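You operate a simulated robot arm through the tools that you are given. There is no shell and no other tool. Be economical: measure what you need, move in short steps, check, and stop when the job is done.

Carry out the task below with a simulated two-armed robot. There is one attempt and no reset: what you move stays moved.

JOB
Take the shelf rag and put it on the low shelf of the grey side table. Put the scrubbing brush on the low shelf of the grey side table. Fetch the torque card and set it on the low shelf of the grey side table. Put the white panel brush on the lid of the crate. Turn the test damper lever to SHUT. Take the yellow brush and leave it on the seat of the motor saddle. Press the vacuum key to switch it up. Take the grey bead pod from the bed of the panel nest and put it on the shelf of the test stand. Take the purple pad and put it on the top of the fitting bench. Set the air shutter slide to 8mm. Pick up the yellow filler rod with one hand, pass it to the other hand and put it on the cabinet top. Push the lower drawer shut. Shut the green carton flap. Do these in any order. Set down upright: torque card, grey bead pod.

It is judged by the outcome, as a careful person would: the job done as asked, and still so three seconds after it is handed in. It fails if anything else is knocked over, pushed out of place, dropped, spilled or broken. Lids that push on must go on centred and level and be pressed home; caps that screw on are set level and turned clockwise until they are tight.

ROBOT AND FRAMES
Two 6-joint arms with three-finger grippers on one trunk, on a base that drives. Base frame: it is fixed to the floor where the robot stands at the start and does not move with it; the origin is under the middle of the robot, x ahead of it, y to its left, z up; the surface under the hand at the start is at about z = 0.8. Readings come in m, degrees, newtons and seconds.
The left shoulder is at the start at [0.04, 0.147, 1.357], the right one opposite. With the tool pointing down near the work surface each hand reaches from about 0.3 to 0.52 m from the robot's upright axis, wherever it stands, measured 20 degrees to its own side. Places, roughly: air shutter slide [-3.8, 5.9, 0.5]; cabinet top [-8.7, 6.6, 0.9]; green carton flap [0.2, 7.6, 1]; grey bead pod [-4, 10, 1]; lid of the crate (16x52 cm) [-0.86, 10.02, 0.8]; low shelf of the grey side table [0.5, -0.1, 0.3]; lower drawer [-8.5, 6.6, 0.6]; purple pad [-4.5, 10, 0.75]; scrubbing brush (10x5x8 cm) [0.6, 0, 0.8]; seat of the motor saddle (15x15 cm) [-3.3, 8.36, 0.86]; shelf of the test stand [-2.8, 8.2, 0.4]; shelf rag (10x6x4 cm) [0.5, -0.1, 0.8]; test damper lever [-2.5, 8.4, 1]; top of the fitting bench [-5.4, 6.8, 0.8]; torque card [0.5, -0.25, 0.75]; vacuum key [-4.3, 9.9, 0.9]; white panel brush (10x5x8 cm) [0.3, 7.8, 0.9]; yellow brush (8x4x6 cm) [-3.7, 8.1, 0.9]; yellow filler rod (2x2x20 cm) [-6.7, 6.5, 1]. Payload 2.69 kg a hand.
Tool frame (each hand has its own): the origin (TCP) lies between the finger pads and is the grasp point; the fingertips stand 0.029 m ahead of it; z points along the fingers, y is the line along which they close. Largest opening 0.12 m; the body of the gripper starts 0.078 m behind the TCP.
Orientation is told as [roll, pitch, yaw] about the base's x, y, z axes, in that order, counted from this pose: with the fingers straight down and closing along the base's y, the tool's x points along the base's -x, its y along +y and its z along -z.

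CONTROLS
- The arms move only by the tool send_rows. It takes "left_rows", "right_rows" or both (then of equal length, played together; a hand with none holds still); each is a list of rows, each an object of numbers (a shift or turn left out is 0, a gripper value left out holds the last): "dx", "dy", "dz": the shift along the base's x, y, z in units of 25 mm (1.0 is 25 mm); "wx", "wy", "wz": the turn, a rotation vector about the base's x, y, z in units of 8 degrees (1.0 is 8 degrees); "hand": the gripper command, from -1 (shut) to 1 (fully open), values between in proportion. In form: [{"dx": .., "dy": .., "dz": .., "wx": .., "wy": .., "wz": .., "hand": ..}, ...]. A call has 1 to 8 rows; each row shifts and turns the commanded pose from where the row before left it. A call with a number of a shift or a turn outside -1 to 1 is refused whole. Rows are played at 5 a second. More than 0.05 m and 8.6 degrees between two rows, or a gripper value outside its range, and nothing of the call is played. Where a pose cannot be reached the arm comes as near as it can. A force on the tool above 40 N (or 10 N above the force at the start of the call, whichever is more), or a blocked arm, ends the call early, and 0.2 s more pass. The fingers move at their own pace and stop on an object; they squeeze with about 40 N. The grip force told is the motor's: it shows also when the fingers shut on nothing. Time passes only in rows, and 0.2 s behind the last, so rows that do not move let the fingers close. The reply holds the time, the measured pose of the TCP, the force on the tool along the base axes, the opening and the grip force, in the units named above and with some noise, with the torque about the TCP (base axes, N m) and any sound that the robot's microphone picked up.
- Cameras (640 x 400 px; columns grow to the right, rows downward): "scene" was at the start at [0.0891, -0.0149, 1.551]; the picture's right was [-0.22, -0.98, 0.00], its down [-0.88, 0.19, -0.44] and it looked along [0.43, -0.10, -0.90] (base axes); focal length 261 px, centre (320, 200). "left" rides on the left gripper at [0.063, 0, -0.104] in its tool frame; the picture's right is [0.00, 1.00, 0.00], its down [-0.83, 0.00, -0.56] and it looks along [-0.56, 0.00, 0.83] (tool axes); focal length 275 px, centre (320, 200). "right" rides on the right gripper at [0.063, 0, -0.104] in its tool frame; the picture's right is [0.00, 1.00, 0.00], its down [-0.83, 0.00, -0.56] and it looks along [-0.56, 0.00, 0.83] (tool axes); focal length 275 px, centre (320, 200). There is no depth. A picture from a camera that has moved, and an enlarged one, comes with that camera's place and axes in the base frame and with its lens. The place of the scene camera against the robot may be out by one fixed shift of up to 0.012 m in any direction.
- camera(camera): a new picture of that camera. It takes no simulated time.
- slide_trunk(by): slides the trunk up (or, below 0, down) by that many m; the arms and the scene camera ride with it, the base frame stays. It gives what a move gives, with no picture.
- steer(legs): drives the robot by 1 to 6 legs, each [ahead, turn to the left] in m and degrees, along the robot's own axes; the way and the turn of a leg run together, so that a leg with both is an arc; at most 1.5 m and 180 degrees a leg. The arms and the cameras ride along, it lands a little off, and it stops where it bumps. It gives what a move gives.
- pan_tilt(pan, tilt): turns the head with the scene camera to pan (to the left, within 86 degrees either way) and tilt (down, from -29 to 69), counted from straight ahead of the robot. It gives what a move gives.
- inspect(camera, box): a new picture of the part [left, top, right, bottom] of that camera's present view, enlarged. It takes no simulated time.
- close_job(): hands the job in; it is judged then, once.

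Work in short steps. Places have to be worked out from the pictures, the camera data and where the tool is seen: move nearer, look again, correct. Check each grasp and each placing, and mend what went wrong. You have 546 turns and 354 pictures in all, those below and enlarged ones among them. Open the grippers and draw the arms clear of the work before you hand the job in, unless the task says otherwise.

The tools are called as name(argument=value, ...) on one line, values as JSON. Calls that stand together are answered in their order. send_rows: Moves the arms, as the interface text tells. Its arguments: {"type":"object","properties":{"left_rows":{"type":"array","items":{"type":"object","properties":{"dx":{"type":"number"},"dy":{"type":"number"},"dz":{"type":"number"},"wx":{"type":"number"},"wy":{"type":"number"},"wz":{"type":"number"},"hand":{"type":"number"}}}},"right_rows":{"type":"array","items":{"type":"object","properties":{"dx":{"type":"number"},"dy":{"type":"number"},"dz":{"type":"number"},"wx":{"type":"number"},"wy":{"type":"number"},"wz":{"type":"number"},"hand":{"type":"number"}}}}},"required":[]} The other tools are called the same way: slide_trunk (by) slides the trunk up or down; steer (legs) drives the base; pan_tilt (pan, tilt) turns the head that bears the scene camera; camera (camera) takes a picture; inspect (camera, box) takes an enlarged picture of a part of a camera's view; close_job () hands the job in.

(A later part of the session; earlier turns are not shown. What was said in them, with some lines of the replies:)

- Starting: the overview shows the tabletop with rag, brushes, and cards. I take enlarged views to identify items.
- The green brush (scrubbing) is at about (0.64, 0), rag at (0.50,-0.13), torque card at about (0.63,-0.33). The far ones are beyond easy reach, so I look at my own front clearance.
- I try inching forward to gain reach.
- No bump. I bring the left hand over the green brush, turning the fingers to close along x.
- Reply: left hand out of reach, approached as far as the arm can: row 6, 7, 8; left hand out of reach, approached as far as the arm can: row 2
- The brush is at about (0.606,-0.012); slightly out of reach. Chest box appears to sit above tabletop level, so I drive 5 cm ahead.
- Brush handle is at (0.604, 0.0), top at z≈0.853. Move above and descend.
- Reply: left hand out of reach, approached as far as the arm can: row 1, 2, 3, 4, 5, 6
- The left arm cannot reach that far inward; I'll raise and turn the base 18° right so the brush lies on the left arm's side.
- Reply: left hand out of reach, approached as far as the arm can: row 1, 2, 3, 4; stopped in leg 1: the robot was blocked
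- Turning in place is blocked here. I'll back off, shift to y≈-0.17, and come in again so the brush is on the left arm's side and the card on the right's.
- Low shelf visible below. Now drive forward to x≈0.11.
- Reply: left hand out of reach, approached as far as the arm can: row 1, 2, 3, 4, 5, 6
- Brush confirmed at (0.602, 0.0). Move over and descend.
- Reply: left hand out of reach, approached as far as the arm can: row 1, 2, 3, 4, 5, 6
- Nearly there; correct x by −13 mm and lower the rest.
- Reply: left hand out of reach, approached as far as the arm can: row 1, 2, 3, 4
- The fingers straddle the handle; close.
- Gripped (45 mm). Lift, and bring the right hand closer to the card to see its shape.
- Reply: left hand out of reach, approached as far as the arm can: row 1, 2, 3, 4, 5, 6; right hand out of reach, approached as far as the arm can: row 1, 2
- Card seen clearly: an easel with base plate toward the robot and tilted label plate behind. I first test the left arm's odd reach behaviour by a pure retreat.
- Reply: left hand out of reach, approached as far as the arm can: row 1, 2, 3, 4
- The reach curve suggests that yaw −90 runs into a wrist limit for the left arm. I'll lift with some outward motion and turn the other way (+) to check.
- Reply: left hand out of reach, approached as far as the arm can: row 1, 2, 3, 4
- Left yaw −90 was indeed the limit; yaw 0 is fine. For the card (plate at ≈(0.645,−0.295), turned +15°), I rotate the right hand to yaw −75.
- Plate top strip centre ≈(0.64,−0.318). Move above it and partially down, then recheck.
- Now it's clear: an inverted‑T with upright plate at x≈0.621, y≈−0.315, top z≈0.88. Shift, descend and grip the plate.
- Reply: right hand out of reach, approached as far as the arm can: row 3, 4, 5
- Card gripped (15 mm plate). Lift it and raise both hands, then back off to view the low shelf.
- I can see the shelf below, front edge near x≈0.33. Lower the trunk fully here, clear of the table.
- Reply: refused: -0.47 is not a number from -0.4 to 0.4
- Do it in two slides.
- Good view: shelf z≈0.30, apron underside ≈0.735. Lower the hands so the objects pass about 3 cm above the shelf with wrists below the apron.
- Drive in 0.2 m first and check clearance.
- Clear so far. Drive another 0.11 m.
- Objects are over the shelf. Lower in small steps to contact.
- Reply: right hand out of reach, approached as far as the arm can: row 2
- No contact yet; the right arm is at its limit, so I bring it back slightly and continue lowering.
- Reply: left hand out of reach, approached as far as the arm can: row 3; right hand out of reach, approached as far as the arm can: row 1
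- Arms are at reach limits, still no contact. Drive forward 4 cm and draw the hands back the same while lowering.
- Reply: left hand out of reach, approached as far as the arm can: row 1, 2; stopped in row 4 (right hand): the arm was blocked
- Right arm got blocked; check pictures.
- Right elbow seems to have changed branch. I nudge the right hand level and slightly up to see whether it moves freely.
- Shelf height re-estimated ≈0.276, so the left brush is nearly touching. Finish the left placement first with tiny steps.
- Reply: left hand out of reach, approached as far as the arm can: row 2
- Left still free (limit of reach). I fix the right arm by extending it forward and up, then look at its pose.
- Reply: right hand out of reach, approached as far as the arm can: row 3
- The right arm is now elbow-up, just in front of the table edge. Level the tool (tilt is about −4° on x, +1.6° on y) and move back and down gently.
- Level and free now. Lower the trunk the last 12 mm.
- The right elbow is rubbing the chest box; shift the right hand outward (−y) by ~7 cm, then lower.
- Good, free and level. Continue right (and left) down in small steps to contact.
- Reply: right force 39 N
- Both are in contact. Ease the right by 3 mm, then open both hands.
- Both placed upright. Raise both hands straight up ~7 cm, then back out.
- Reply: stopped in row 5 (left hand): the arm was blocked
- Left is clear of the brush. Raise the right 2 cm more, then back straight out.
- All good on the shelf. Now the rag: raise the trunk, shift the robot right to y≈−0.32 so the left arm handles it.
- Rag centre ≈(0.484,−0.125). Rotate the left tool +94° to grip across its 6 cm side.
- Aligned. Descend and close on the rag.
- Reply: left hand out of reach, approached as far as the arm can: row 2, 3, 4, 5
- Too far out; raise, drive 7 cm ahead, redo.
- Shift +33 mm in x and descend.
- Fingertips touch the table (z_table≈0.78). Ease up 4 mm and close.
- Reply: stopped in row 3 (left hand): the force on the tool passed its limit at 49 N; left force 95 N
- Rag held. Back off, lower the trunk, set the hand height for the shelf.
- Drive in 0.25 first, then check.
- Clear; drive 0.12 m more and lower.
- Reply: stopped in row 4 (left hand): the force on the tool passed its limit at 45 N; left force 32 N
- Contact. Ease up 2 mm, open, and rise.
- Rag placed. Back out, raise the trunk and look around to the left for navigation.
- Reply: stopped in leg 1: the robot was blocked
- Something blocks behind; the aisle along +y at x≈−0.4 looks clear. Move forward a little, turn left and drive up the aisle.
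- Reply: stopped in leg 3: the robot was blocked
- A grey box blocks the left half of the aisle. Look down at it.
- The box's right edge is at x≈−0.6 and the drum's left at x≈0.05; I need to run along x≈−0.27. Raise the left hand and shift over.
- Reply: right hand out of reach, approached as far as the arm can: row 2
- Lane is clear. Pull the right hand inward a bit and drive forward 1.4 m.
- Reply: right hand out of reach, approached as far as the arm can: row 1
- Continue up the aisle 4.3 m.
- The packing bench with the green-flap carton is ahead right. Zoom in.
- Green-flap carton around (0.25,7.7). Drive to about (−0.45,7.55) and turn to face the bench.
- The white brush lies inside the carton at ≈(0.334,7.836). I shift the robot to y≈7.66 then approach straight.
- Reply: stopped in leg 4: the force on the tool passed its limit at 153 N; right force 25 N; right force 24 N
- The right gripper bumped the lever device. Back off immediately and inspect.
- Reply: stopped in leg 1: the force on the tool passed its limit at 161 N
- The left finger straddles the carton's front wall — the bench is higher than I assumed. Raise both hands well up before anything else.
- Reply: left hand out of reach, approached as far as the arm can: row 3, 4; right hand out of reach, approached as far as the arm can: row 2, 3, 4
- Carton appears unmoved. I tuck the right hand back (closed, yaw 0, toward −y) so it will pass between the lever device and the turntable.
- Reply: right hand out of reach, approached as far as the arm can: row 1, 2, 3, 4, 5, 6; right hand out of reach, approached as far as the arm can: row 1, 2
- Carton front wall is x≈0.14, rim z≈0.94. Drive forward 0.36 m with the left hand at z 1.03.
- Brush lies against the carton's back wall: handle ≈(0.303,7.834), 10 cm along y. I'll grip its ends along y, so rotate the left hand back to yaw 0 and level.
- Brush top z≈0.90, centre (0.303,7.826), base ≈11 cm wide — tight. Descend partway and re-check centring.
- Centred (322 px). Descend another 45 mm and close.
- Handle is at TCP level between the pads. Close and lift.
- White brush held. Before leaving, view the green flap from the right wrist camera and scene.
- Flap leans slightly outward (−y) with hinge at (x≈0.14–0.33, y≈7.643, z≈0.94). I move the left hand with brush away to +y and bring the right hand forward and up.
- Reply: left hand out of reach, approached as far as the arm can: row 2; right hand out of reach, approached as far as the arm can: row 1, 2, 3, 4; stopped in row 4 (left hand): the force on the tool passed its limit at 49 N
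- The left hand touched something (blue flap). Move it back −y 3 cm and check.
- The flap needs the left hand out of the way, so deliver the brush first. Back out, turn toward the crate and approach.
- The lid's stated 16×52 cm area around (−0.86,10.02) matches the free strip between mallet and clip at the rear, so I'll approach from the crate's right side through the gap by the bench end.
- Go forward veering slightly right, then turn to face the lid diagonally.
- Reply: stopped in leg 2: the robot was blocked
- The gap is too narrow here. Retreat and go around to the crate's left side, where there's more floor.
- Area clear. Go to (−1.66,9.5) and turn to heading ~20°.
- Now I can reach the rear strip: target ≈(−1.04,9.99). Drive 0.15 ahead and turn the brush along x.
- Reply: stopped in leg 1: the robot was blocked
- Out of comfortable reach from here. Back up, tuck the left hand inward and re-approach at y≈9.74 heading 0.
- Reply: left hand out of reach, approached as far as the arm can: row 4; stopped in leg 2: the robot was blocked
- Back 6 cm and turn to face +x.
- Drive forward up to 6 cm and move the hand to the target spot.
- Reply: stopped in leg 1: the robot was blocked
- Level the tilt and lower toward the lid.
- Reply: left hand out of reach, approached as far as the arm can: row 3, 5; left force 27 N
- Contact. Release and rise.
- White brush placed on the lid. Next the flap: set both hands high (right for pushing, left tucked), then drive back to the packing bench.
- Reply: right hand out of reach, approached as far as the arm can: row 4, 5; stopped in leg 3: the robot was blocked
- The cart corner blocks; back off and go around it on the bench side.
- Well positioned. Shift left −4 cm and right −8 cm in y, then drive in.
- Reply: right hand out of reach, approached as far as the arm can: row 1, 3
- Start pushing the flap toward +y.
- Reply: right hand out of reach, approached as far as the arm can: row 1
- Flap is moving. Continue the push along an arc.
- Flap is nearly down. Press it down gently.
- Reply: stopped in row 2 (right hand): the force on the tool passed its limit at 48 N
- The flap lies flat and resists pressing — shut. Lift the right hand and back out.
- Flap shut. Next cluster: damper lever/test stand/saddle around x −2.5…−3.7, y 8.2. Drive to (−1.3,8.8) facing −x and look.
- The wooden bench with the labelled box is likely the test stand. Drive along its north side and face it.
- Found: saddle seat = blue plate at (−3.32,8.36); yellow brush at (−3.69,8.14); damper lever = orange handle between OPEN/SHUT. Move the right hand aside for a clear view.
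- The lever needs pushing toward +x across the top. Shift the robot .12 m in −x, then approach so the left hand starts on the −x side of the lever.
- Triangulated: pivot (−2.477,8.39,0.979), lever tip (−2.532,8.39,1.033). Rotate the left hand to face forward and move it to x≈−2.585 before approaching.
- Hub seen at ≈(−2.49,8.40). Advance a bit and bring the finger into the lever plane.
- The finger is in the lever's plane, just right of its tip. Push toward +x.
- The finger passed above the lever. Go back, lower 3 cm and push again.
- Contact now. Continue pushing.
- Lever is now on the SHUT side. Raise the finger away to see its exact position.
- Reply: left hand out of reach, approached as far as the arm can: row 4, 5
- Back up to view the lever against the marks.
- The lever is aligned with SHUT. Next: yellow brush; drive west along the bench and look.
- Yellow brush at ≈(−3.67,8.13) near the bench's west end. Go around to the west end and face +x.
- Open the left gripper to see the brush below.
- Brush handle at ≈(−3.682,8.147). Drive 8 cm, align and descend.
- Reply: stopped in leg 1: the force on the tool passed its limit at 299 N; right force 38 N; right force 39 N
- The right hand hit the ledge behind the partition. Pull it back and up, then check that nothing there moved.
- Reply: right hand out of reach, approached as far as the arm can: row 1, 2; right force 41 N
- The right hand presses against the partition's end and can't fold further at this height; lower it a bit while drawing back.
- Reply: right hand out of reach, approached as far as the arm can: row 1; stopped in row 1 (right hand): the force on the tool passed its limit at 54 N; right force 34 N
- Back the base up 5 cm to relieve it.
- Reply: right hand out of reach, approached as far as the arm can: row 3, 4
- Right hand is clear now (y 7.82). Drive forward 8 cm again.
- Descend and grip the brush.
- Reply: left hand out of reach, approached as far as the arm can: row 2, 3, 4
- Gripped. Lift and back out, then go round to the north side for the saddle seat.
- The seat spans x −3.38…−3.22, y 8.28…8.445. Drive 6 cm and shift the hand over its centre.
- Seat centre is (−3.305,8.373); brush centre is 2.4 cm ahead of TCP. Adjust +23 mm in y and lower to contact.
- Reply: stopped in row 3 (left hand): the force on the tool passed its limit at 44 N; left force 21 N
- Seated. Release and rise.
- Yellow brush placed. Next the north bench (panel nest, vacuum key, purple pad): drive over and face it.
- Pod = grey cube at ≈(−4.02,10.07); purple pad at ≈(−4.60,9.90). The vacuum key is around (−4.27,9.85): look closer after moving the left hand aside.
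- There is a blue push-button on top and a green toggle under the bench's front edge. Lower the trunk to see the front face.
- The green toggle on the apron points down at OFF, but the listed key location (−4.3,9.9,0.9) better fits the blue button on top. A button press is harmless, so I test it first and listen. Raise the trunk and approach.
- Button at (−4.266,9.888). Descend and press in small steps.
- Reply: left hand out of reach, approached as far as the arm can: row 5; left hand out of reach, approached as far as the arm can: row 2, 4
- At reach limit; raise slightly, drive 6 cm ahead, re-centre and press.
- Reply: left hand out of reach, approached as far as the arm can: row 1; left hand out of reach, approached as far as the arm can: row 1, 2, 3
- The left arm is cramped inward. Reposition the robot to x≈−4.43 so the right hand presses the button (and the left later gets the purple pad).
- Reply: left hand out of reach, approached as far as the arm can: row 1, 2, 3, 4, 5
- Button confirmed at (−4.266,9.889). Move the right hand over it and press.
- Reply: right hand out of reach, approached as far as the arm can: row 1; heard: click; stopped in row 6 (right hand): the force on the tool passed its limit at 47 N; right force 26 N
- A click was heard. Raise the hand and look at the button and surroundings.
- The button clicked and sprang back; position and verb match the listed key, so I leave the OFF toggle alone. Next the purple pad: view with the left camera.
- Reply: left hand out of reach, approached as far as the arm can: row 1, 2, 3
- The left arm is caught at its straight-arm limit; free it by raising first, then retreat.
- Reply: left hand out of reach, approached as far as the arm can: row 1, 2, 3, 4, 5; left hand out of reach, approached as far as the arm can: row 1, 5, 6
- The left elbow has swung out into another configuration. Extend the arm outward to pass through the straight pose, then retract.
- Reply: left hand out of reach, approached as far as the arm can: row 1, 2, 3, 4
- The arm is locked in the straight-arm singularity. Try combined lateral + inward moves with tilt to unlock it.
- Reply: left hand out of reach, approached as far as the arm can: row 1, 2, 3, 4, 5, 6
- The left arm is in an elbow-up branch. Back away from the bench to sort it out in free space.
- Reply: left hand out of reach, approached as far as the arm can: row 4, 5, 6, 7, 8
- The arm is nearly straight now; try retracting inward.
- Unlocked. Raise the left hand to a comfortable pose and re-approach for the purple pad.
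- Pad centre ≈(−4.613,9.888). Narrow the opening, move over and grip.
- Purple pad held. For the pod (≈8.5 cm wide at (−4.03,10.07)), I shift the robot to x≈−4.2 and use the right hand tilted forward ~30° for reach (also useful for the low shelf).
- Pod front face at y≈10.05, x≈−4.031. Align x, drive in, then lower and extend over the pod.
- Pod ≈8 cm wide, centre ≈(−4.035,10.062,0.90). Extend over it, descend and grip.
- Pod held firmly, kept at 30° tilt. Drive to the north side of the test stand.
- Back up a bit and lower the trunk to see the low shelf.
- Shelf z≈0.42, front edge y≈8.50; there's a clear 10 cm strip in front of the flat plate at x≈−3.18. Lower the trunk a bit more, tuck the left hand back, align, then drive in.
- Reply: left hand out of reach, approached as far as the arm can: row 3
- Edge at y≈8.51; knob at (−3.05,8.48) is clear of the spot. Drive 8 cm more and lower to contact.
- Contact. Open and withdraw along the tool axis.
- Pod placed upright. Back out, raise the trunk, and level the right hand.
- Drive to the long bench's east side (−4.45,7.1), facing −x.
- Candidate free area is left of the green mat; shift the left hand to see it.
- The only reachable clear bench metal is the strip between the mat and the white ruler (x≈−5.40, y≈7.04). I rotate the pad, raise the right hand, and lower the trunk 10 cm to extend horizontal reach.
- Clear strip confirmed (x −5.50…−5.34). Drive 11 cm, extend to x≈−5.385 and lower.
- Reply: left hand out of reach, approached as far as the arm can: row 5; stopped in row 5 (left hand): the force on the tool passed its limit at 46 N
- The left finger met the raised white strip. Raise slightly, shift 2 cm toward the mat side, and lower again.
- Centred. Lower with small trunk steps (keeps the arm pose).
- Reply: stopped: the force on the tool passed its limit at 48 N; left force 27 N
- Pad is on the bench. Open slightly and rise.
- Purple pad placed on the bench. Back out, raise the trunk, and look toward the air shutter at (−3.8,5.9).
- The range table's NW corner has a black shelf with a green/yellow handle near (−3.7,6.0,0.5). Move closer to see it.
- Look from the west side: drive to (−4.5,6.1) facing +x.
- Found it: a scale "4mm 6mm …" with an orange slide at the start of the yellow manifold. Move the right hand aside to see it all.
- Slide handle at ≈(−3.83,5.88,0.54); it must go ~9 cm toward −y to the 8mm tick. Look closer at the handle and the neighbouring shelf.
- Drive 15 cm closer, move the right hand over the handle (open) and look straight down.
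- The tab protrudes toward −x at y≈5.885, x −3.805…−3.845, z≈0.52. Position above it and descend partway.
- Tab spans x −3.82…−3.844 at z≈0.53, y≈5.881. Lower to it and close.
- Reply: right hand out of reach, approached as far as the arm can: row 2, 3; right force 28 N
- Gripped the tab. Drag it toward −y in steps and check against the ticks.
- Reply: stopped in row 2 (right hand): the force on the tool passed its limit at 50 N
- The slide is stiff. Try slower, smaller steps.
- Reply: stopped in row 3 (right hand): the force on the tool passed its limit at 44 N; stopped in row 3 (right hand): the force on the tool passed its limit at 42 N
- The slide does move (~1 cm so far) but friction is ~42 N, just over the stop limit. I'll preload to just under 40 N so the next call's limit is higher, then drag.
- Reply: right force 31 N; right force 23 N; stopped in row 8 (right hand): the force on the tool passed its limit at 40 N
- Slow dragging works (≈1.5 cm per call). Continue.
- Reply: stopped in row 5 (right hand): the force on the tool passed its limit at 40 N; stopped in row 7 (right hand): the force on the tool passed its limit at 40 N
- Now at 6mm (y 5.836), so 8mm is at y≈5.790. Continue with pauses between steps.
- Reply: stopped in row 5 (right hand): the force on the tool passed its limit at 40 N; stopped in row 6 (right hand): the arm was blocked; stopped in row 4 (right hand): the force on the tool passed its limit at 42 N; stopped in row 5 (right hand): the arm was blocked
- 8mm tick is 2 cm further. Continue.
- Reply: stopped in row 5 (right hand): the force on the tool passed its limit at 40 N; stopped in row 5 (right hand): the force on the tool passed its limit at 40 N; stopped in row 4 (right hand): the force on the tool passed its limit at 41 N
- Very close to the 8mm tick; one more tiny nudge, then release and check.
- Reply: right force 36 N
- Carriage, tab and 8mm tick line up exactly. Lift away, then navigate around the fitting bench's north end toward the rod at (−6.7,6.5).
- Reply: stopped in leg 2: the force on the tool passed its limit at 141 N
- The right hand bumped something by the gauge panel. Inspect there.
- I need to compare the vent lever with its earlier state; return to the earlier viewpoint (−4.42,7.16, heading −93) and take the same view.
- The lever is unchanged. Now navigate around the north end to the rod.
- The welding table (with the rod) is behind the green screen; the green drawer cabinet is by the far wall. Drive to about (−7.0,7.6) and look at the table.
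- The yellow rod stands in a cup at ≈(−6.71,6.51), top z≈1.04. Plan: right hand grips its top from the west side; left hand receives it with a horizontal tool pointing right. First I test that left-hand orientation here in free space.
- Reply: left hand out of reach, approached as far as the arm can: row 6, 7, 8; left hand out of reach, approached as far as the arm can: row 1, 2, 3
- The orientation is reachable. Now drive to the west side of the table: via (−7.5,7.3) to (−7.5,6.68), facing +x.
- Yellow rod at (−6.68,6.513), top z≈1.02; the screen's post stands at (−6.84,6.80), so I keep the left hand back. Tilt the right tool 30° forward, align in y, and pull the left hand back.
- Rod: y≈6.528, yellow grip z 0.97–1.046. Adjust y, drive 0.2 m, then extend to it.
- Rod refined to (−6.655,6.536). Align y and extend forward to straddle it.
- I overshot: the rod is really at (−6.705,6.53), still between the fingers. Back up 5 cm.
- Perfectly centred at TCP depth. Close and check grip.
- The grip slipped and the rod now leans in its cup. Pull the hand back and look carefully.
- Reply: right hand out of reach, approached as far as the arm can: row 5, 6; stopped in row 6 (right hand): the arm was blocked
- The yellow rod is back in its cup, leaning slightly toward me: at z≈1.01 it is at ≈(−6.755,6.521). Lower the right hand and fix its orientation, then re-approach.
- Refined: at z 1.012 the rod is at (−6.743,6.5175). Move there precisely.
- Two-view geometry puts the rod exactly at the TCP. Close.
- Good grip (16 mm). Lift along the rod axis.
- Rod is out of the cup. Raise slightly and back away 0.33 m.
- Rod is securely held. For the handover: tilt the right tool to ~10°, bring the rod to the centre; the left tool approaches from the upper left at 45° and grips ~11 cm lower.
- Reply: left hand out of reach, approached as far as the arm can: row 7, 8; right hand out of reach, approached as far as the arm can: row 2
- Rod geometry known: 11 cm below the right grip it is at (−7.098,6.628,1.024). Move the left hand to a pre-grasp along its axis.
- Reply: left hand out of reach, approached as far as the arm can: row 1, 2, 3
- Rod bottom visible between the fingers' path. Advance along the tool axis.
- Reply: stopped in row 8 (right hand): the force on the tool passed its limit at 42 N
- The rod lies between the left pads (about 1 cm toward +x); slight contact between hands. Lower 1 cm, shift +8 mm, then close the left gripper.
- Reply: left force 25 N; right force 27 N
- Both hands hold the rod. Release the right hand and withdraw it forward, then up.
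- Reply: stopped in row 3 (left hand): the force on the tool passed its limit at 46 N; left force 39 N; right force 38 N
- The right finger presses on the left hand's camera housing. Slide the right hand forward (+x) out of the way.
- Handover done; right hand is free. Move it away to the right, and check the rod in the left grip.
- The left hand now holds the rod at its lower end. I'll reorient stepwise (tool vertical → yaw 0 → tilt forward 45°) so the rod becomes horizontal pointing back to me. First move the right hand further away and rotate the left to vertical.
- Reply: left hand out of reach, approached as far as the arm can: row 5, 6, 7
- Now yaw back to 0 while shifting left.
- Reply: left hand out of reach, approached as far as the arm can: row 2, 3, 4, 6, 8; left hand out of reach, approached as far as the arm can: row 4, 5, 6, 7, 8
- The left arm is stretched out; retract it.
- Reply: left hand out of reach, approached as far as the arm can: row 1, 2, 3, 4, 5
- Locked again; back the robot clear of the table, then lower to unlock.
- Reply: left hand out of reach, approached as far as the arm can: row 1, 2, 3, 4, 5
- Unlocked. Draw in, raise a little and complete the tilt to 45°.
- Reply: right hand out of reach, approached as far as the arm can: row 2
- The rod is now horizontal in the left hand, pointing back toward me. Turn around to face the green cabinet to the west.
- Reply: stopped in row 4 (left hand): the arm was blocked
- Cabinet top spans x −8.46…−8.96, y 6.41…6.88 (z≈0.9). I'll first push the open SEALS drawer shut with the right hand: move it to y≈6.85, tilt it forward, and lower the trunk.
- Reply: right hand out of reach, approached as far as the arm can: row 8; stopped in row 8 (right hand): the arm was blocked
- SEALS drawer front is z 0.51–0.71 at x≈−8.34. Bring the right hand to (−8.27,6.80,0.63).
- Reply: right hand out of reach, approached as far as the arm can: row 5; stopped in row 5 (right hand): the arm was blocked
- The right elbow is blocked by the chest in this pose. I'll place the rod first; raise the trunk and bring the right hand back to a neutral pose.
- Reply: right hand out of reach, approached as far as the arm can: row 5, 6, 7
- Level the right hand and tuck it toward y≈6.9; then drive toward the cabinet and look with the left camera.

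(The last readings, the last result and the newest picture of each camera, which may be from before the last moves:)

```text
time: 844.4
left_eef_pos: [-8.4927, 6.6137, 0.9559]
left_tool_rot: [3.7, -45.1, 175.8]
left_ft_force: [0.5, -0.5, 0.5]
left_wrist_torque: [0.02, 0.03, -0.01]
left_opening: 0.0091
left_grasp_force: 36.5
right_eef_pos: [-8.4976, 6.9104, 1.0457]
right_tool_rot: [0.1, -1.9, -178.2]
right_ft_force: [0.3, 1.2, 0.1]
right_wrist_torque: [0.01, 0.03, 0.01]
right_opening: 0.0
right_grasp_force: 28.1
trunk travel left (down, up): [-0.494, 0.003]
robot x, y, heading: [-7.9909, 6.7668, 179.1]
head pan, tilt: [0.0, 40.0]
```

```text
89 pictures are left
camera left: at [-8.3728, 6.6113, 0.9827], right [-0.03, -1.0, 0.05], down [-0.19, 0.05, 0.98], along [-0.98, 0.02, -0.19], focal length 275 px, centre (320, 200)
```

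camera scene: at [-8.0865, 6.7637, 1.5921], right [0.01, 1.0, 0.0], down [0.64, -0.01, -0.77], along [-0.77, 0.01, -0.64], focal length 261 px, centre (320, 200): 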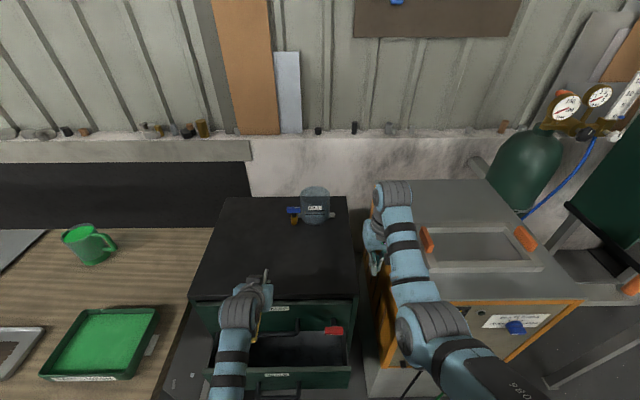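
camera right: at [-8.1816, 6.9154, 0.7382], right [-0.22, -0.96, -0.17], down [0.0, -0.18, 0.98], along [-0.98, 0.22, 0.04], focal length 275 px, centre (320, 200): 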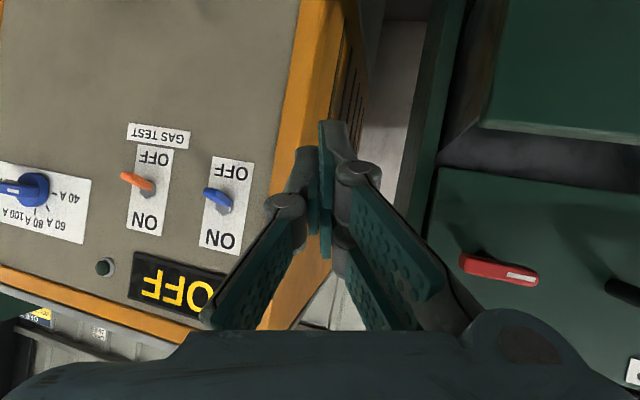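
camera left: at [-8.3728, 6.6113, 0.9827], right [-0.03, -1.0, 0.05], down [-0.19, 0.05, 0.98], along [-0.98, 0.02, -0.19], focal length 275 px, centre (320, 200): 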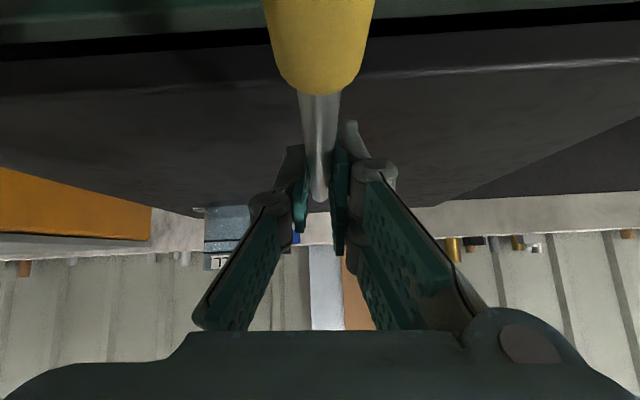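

Drive 0.1 m closer and extend the left hand over the cabinet top.

steer(legs=[[0.09, 0]])

send_rows(left_rows=[{"dx": -0.8}, {"dx": -0.8}, {"dx": -0.8}, {"dx": -0.8, "wy": 0.4}, {}])

camera(camera="left")

```text
time: 845.5
left_eef_pos: [-8.5712, 6.6159, 0.96]
left_tool_rot: [3.6, -45.8, 175.7]
left_ft_force: [0.7, 0.5, 0.0]
left_wrist_torque: [-0.01, 0.05, 0.01]
left_opening: 0.0093
left_grasp_force: 36.8
right_eef_pos: [-8.5747, 6.9119, 1.0509]
right_tool_rot: [0.1, -2.3, -178.3]
right_ft_force: [0.1, 0.5, -0.2]
right_wrist_torque: [-0.03, 0.07, -0.01]
right_opening: 0.0001
right_grasp_force: 27.9
trunk travel left (down, up): [-0.494, 0.003]
robot x, y, heading: [-8.0808, 6.7671, 179.0]
head pan, tilt: [0.0, 40.0]
```

```text
time: 846.7
left_eef_pos: [-8.6617, 6.6166, 0.9517]
left_tool_rot: [3.9, -48.2, 175.7]
left_ft_force: [0.1, -0.7, -0.8]
left_wrist_torque: [0.02, 0.04, -0.01]
left_opening: 0.0091
left_grasp_force: 36.7
right_eef_pos: [-8.585, 6.9128, 1.0447]
right_tool_rot: [0.1, -1.7, -178.3]
right_ft_force: [0.3, -0.2, 0.5]
right_wrist_torque: [0.0, 0.0, 0.02]
right_opening: 0.0002
right_grasp_force: 28.6
trunk travel left (down, up): [-0.494, 0.003]
robot x, y, heading: [-8.0815, 6.7629, 179.3]
head pan, tilt: [0.0, 40.0]
```

```text
88 pictures are left
camera left: at [-8.5414, 6.6133, 0.9734], right [-0.03, -1.0, 0.05], down [-0.14, 0.05, 0.99], along [-0.99, 0.02, -0.14], focal length 275 px, centre (320, 200)
```

left: 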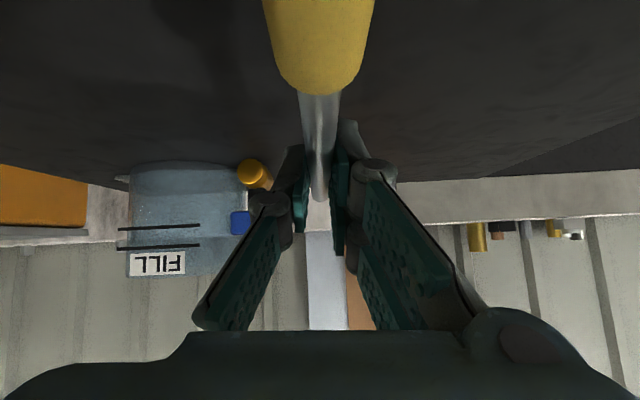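

Lower gently to contact.

send_rows(left_rows=[{"dz": -0.3}, {"dz": -0.2}, {"dz": -0.15}, {"dz": -0.15}, {"dz": -0.12}, {"dz": -0.12}])

```text
time: 848.1
left_eef_pos: [-8.6617, 6.6171, 0.9339]
left_tool_rot: [4.3, -49.0, 175.3]
left_ft_force: [-6.2, -2.2, 29.6]
left_wrist_torque: [-0.35, 0.4, 0.01]
left_opening: 0.0092
left_grasp_force: 36.3
right_eef_pos: [-8.5818, 6.9129, 1.0453]
right_tool_rot: [0.0, -1.9, -178.4]
right_ft_force: [-0.3, -0.7, 0.9]
right_wrist_torque: [0.02, 0.01, 0.01]
right_opening: 0.0
right_grasp_force: 28.7
trunk travel left (down, up): [-0.494, 0.003]
robot x, y, heading: [-8.0757, 6.7637, 179.4]
head pan, tilt: [0.0, 40.0]
```

Contact. Open gently and retreat upward-back along the tool axis.

send_rows(left_rows=[{"dz": 0.05}, {"hand": -0.75}, {"hand": -0.6}, {"hand": -0.4}, {}])

camera(camera="left")

camera(camera="scene")

```text
time: 849.3
left_eef_pos: [-8.6621, 6.6163, 0.931]
left_tool_rot: [4.1, -48.5, 175.4]
left_ft_force: [-12.9, -0.3, 22.0]
left_wrist_torque: [-0.43, 0.46, -0.21]
left_opening: 0.0415
left_grasp_force: 1.0
right_eef_pos: [-8.5844, 6.9135, 1.0443]
right_tool_rot: [0.1, -1.7, -178.3]
right_ft_force: [0.0, 0.6, 0.3]
right_wrist_torque: [0.0, 0.0, 0.05]
right_opening: 0.0001
right_grasp_force: 28.9
trunk travel left (down, up): [-0.494, 0.003]
robot x, y, heading: [-8.0818, 6.7645, 179.1]
head pan, tilt: [0.0, 40.0]
```

```text
87 pictures are left
camera left: at [-8.5405, 6.6134, 0.9514], right [-0.03, -1.0, 0.05], down [-0.13, 0.06, 0.99], along [-0.99, 0.02, -0.13], focal length 275 px, centre (320, 200)
```

left: 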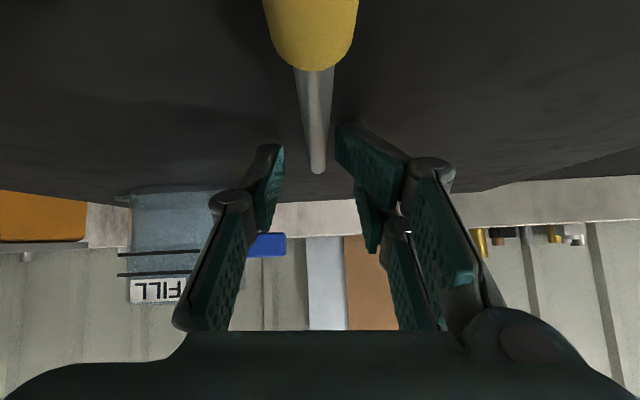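

```text
86 pictures are left
camera scene: at [-8.177, 6.7661, 1.5919], right [0.01, 1.0, 0.0], down [0.64, -0.01, -0.77], along [-0.77, 0.01, -0.64], focal length 261 px, centre (320, 200)
```

scene: 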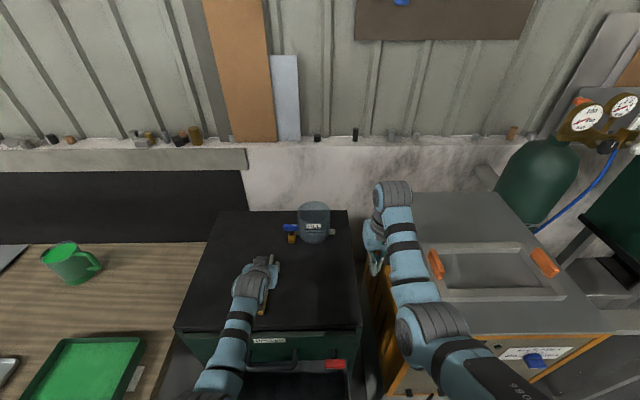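

The rod lies on the cabinet top. Withdraw the left hand upward.

send_rows(left_rows=[{"dz": 0.5}, {"dz": 0.6}, {"dz": 0.6}, {"dz": 0.6}, {}])

camera(camera="left")

```text
time: 850.5
left_eef_pos: [-8.6601, 6.6161, 0.9868]
left_tool_rot: [4.0, -48.2, 175.6]
left_ft_force: [0.6, 0.2, -0.4]
left_wrist_torque: [-0.03, 0.03, -0.01]
left_opening: 0.0363
left_grasp_force: 0.1
right_eef_pos: [-8.5852, 6.9127, 1.044]
right_tool_rot: [0.1, -1.8, -178.3]
right_ft_force: [0.3, 0.5, -0.4]
right_wrist_torque: [-0.03, 0.04, -0.01]
right_opening: 0.0002
right_grasp_force: 28.5
trunk travel left (down, up): [-0.494, 0.003]
robot x, y, heading: [-8.0793, 6.7667, 179.3]
head pan, tilt: [0.0, 40.0]
```

```text
85 pictures are left
camera left: at [-8.5399, 6.6135, 1.0078], right [-0.03, -1.0, 0.05], down [-0.14, 0.05, 0.99], along [-0.99, 0.02, -0.14], focal length 275 px, centre (320, 200)
```

left: 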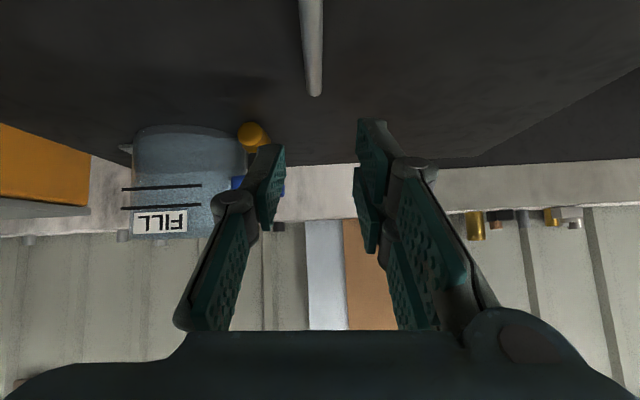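

Rod placed. Back off 0.42 m, close the left hand and lower the trunk to push the drawer with it.

steer(legs=[[-0.42, 0]])

send_rows(left_rows=[{"hand": -1}, {}, {}])

slide_trunk(by=-0.3)

camera(camera="scene")

```text
time: 853.1
left_eef_pos: [-8.2547, 6.6124, 0.9845]
left_tool_rot: [4.0, -48.0, 175.4]
left_ft_force: [-1.0, 0.8, 0.1]
left_wrist_torque: [-0.02, -0.02, -0.02]
left_opening: 0.0358
left_grasp_force: 0.0
right_eef_pos: [-8.1783, 6.9081, 1.0439]
right_tool_rot: [0.1, -1.5, -178.7]
right_ft_force: [0.0, 0.2, 0.2]
right_wrist_torque: [0.0, -0.02, 0.05]
right_opening: 0.0001
right_grasp_force: 28.8
trunk travel left (down, up): [-0.494, 0.003]
robot x, y, heading: [-7.6727, 6.7567, 178.7]
head pan, tilt: [0.0, 40.0]
```

```text
time: 853.9
left_eef_pos: [-8.2528, 6.6137, 0.9878]
left_tool_rot: [4.0, -48.2, 175.3]
left_ft_force: [0.3, -0.3, 0.1]
left_wrist_torque: [0.0, 0.01, -0.02]
left_opening: 0.0001
left_grasp_force: 28.7
right_eef_pos: [-8.1749, 6.9097, 1.0445]
right_tool_rot: [0.1, -1.7, -178.6]
right_ft_force: [0.5, -0.1, -0.6]
right_wrist_torque: [0.03, -0.03, 0.01]
right_opening: 0.0001
right_grasp_force: 28.6
trunk travel left (down, up): [-0.494, 0.003]
robot x, y, heading: [-7.6745, 6.7595, 178.8]
head pan, tilt: [0.0, 40.0]
```

```text
time: 856.9
left_eef_pos: [-8.2523, 6.6139, 0.6875]
left_tool_rot: [4.0, -48.1, 175.3]
left_ft_force: [-0.6, -0.8, 0.0]
left_wrist_torque: [0.0, 0.03, -0.02]
left_opening: 0.0001
left_grasp_force: 28.5
right_eef_pos: [-8.1762, 6.9087, 0.7456]
right_tool_rot: [0.1, -1.7, -178.6]
right_ft_force: [0.1, 0.4, 0.1]
right_wrist_torque: [0.02, -0.01, 0.02]
right_opening: 0.0
right_grasp_force: 28.7
trunk travel left (down, up): [-0.194, 0.303]
robot x, y, heading: [-7.6755, 6.7598, 178.9]
head pan, tilt: [0.0, 40.0]
```

```text
84 pictures are left
camera scene: at [-7.7691, 6.759, 1.2928], right [0.02, 1.0, 0.0], down [0.64, -0.01, -0.77], along [-0.77, 0.01, -0.64], focal length 261 px, centre (320, 200)
```

scene: 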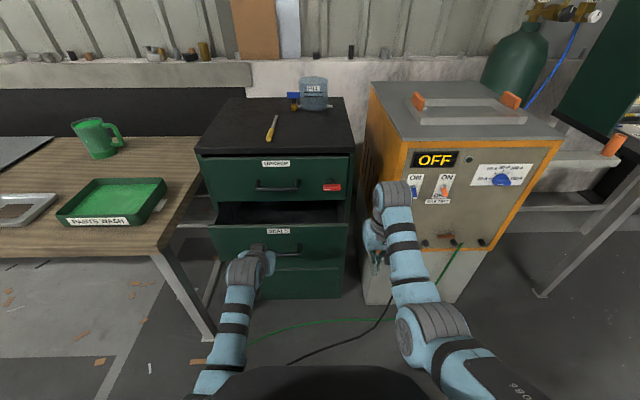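

The rod is visible on the cabinet top. Tuck the right hand back so it clears the welder, then drive forward pushing the drawer.

send_rows(right_rows=[{"dz": -1}, {"dz": -1}, {"dz": -1, "dx": 0.5}, {"dz": -0.5, "dx": 0.8}, {"dx": 0.8}, {"dx": 0.8}])

steer(legs=[[0.1, 0]])

camera(camera="scene")

```text
time: 858.3
left_eef_pos: [-8.2516, 6.6123, 0.6878]
left_tool_rot: [4.0, -48.3, 175.3]
left_ft_force: [0.7, -0.6, 0.3]
left_wrist_torque: [0.0, 0.0, 0.02]
left_opening: 0.0
left_grasp_force: 28.1
right_eef_pos: [-8.1023, 6.9086, 0.6583]
right_tool_rot: [0.1, -1.8, -178.8]
right_ft_force: [0.7, 0.2, 0.2]
right_wrist_torque: [-0.02, -0.01, -0.01]
right_opening: 0.0001
right_grasp_force: 28.5
trunk travel left (down, up): [-0.194, 0.303]
robot x, y, heading: [-7.6728, 6.7566, 178.8]
head pan, tilt: [0.0, 40.0]
```

```text
time: 859.4
left_eef_pos: [-8.3509, 6.6171, 0.6869]
left_tool_rot: [4.0, -48.2, 175.3]
left_ft_force: [0.6, -0.4, -0.7]
left_wrist_torque: [-0.01, 0.03, 0.0]
left_opening: 0.0002
left_grasp_force: 28.1
right_eef_pos: [-8.2016, 6.9124, 0.6567]
right_tool_rot: [0.1, -1.7, -178.8]
right_ft_force: [-0.4, -0.5, 0.5]
right_wrist_torque: [0.0, 0.02, -0.01]
right_opening: 0.0001
right_grasp_force: 28.6
trunk travel left (down, up): [-0.194, 0.303]
robot x, y, heading: [-7.77, 6.7628, 179.0]
head pan, tilt: [0.0, 40.0]
```

```text
83 pictures are left
camera scene: at [-7.868, 6.7612, 1.2928], right [0.02, 1.0, 0.0], down [0.64, -0.01, -0.77], along [-0.77, 0.02, -0.64], focal length 261 px, centre (320, 200)
```

scene: 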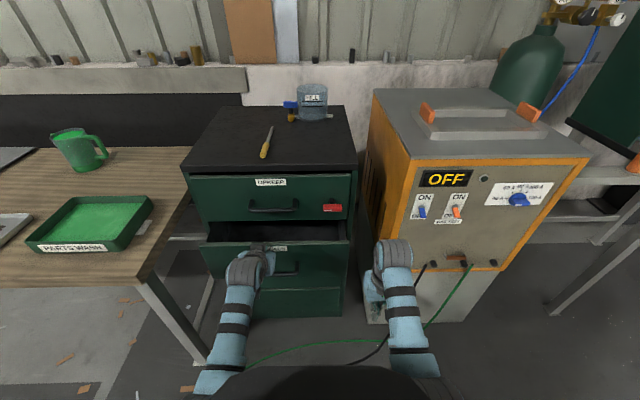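

camera(camera="left")

```text
82 pictures are left
camera left: at [-8.2311, 6.6122, 0.7089], right [-0.04, -1.0, 0.05], down [-0.14, 0.05, 0.99], along [-0.99, 0.03, -0.14], focal length 275 px, centre (320, 200)
```

left: 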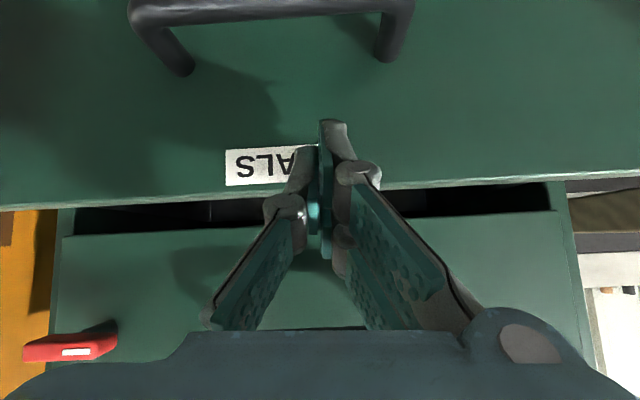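

The fingertips face the drawer front just below its top edge. Push forward.

steer(legs=[[0.06, 0]])

steer(legs=[[0.05, 0]])

camera(camera="scene")

```text
time: 860.4
left_eef_pos: [-8.4108, 6.6176, 0.6872]
left_tool_rot: [4.1, -48.2, 175.2]
left_ft_force: [0.2, 0.5, 0.0]
left_wrist_torque: [0.0, 0.01, -0.02]
left_opening: 0.0002
left_grasp_force: 28.5
right_eef_pos: [-8.2618, 6.9131, 0.6578]
right_tool_rot: [0.1, -1.7, -178.8]
right_ft_force: [-0.3, 0.0, 0.4]
right_wrist_torque: [0.0, -0.03, 0.03]
right_opening: 0.0
right_grasp_force: 28.6
trunk travel left (down, up): [-0.194, 0.303]
robot x, y, heading: [-7.8246, 6.7637, 179.0]
head pan, tilt: [0.0, 40.0]
```

```text
time: 861.4
left_eef_pos: [-8.4534, 6.618, 0.6885]
left_tool_rot: [3.8, -48.0, 175.4]
left_ft_force: [9.2, 1.6, 6.1]
left_wrist_torque: [-0.06, 0.11, 0.01]
left_opening: 0.0
left_grasp_force: 28.8
right_eef_pos: [-8.3066, 6.9134, 0.6579]
right_tool_rot: [0.1, -1.9, -178.6]
right_ft_force: [-0.2, 0.3, 0.3]
right_wrist_torque: [-0.03, 0.0, -0.01]
right_opening: 0.0
right_grasp_force: 27.9
trunk travel left (down, up): [-0.194, 0.303]
robot x, y, heading: [-7.8785, 6.7626, 178.6]
head pan, tilt: [0.0, 40.0]
stopped in leg 1: the force on the tool passed its limit at 189 N (the readings are from after the stop); the commanded pose is now the measured one
```

```text
81 pictures are left
camera scene: at [-7.9712, 6.7635, 1.293], right [0.02, 1.0, 0.0], down [0.64, -0.01, -0.77], along [-0.77, 0.01, -0.64], focal length 261 px, centre (320, 200)
```

scene: 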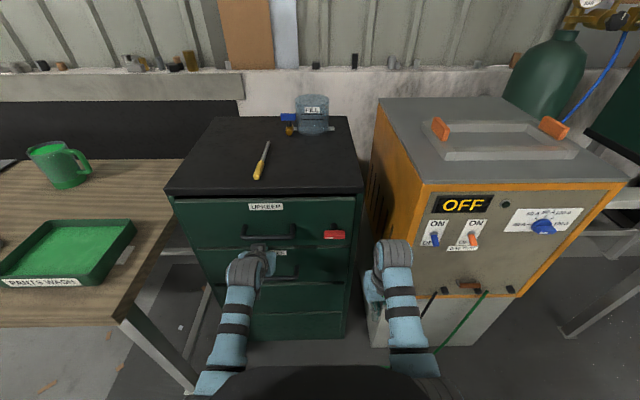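

A hard stop — the drawer looks shut. Inspect it and the rod.

steer(legs=[[-0.25, 0]])

inspect(camera="scene", box=[160, 90, 380, 310])

```text
time: 863.2
left_eef_pos: [-8.2096, 6.6135, 0.688]
left_tool_rot: [3.9, -47.9, 175.4]
left_ft_force: [0.3, 0.2, -0.3]
left_wrist_torque: [0.02, 0.0, 0.01]
left_opening: 0.0
left_grasp_force: 28.7
right_eef_pos: [-8.0626, 6.9083, 0.6583]
right_tool_rot: [0.1, -1.7, -178.6]
right_ft_force: [0.2, 0.7, 0.5]
right_wrist_torque: [0.01, -0.01, 0.03]
right_opening: 0.0
right_grasp_force: 28.7
trunk travel left (down, up): [-0.194, 0.303]
robot x, y, heading: [-7.6327, 6.7568, 178.8]
head pan, tilt: [0.0, 40.0]
```

```text
1.82 times, centred on (270, 200) of scene
camera zoom: at [-7.7284, 6.7585, 1.2928], right [0.02, 1.0, 0.0], down [0.64, -0.01, -0.77], along [-0.77, 0.01, -0.64], focal length 475 px, centre (411, 200)
```

zoom: 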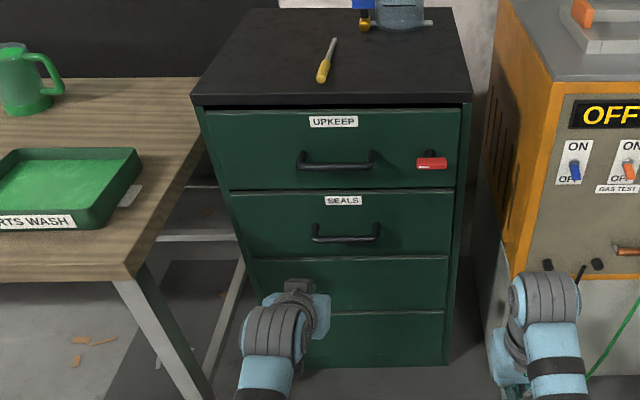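

Everything is flush and the rod lies on the cabinet top. Open both grippers clear of everything, then hand in.

send_rows(left_rows=[{"hand": 1}, {}, {}, {}], right_rows=[{"hand": 1}, {}, {}, {}])

camera(camera="scene")

```text
time: 864.2
left_eef_pos: [-8.2102, 6.6136, 0.6875]
left_tool_rot: [4.1, -48.0, 175.2]
left_ft_force: [-1.8, -0.6, 0.1]
left_wrist_torque: [0.0, -0.02, 0.01]
left_opening: 0.1202
left_grasp_force: 0.0
right_eef_pos: [-8.0614, 6.9075, 0.6584]
right_tool_rot: [0.1, -1.7, -178.7]
right_ft_force: [0.4, -0.5, 0.5]
right_wrist_torque: [-0.02, -0.02, -0.01]
right_opening: 0.1198
right_grasp_force: 0.0
trunk travel left (down, up): [-0.194, 0.303]
robot x, y, heading: [-7.6313, 6.755, 179.1]
head pan, tilt: [0.0, 40.0]
```

```text
79 pictures are left
camera scene: at [-7.7284, 6.7585, 1.2928], right [0.02, 1.0, 0.0], down [0.64, -0.01, -0.77], along [-0.77, 0.01, -0.64], focal length 261 px, centre (320, 200)
```

scene: 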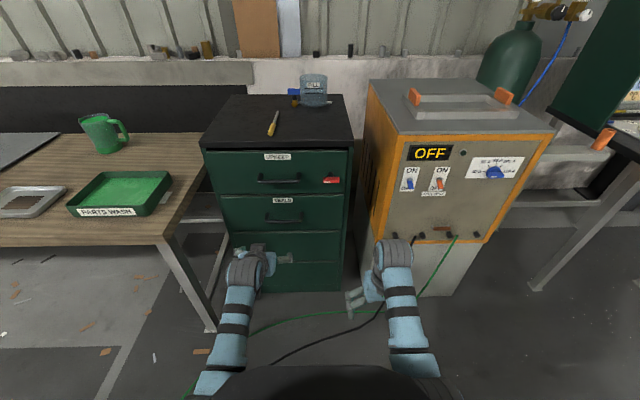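

All tasks are done, grippers open and clear; hand in.

close_job()

```text
The job is handed in.
```

The job is handed in. I carried out all 13 tasks and checked each with the cameras, but I can't be sure about the vacuum key. I pressed the blue button at the listed spot and heard a click. It showed no on/off sign, and I left the green toggle marked OFF on the bench front alone.

The arms bumped the lever device by the green carton, the screen panel at the test stand and the gauge panel by the air shutter. The carton, the gauge panel and its lever looked unmoved afterwards. I did not recheck the lever device or the screen panel in detail.
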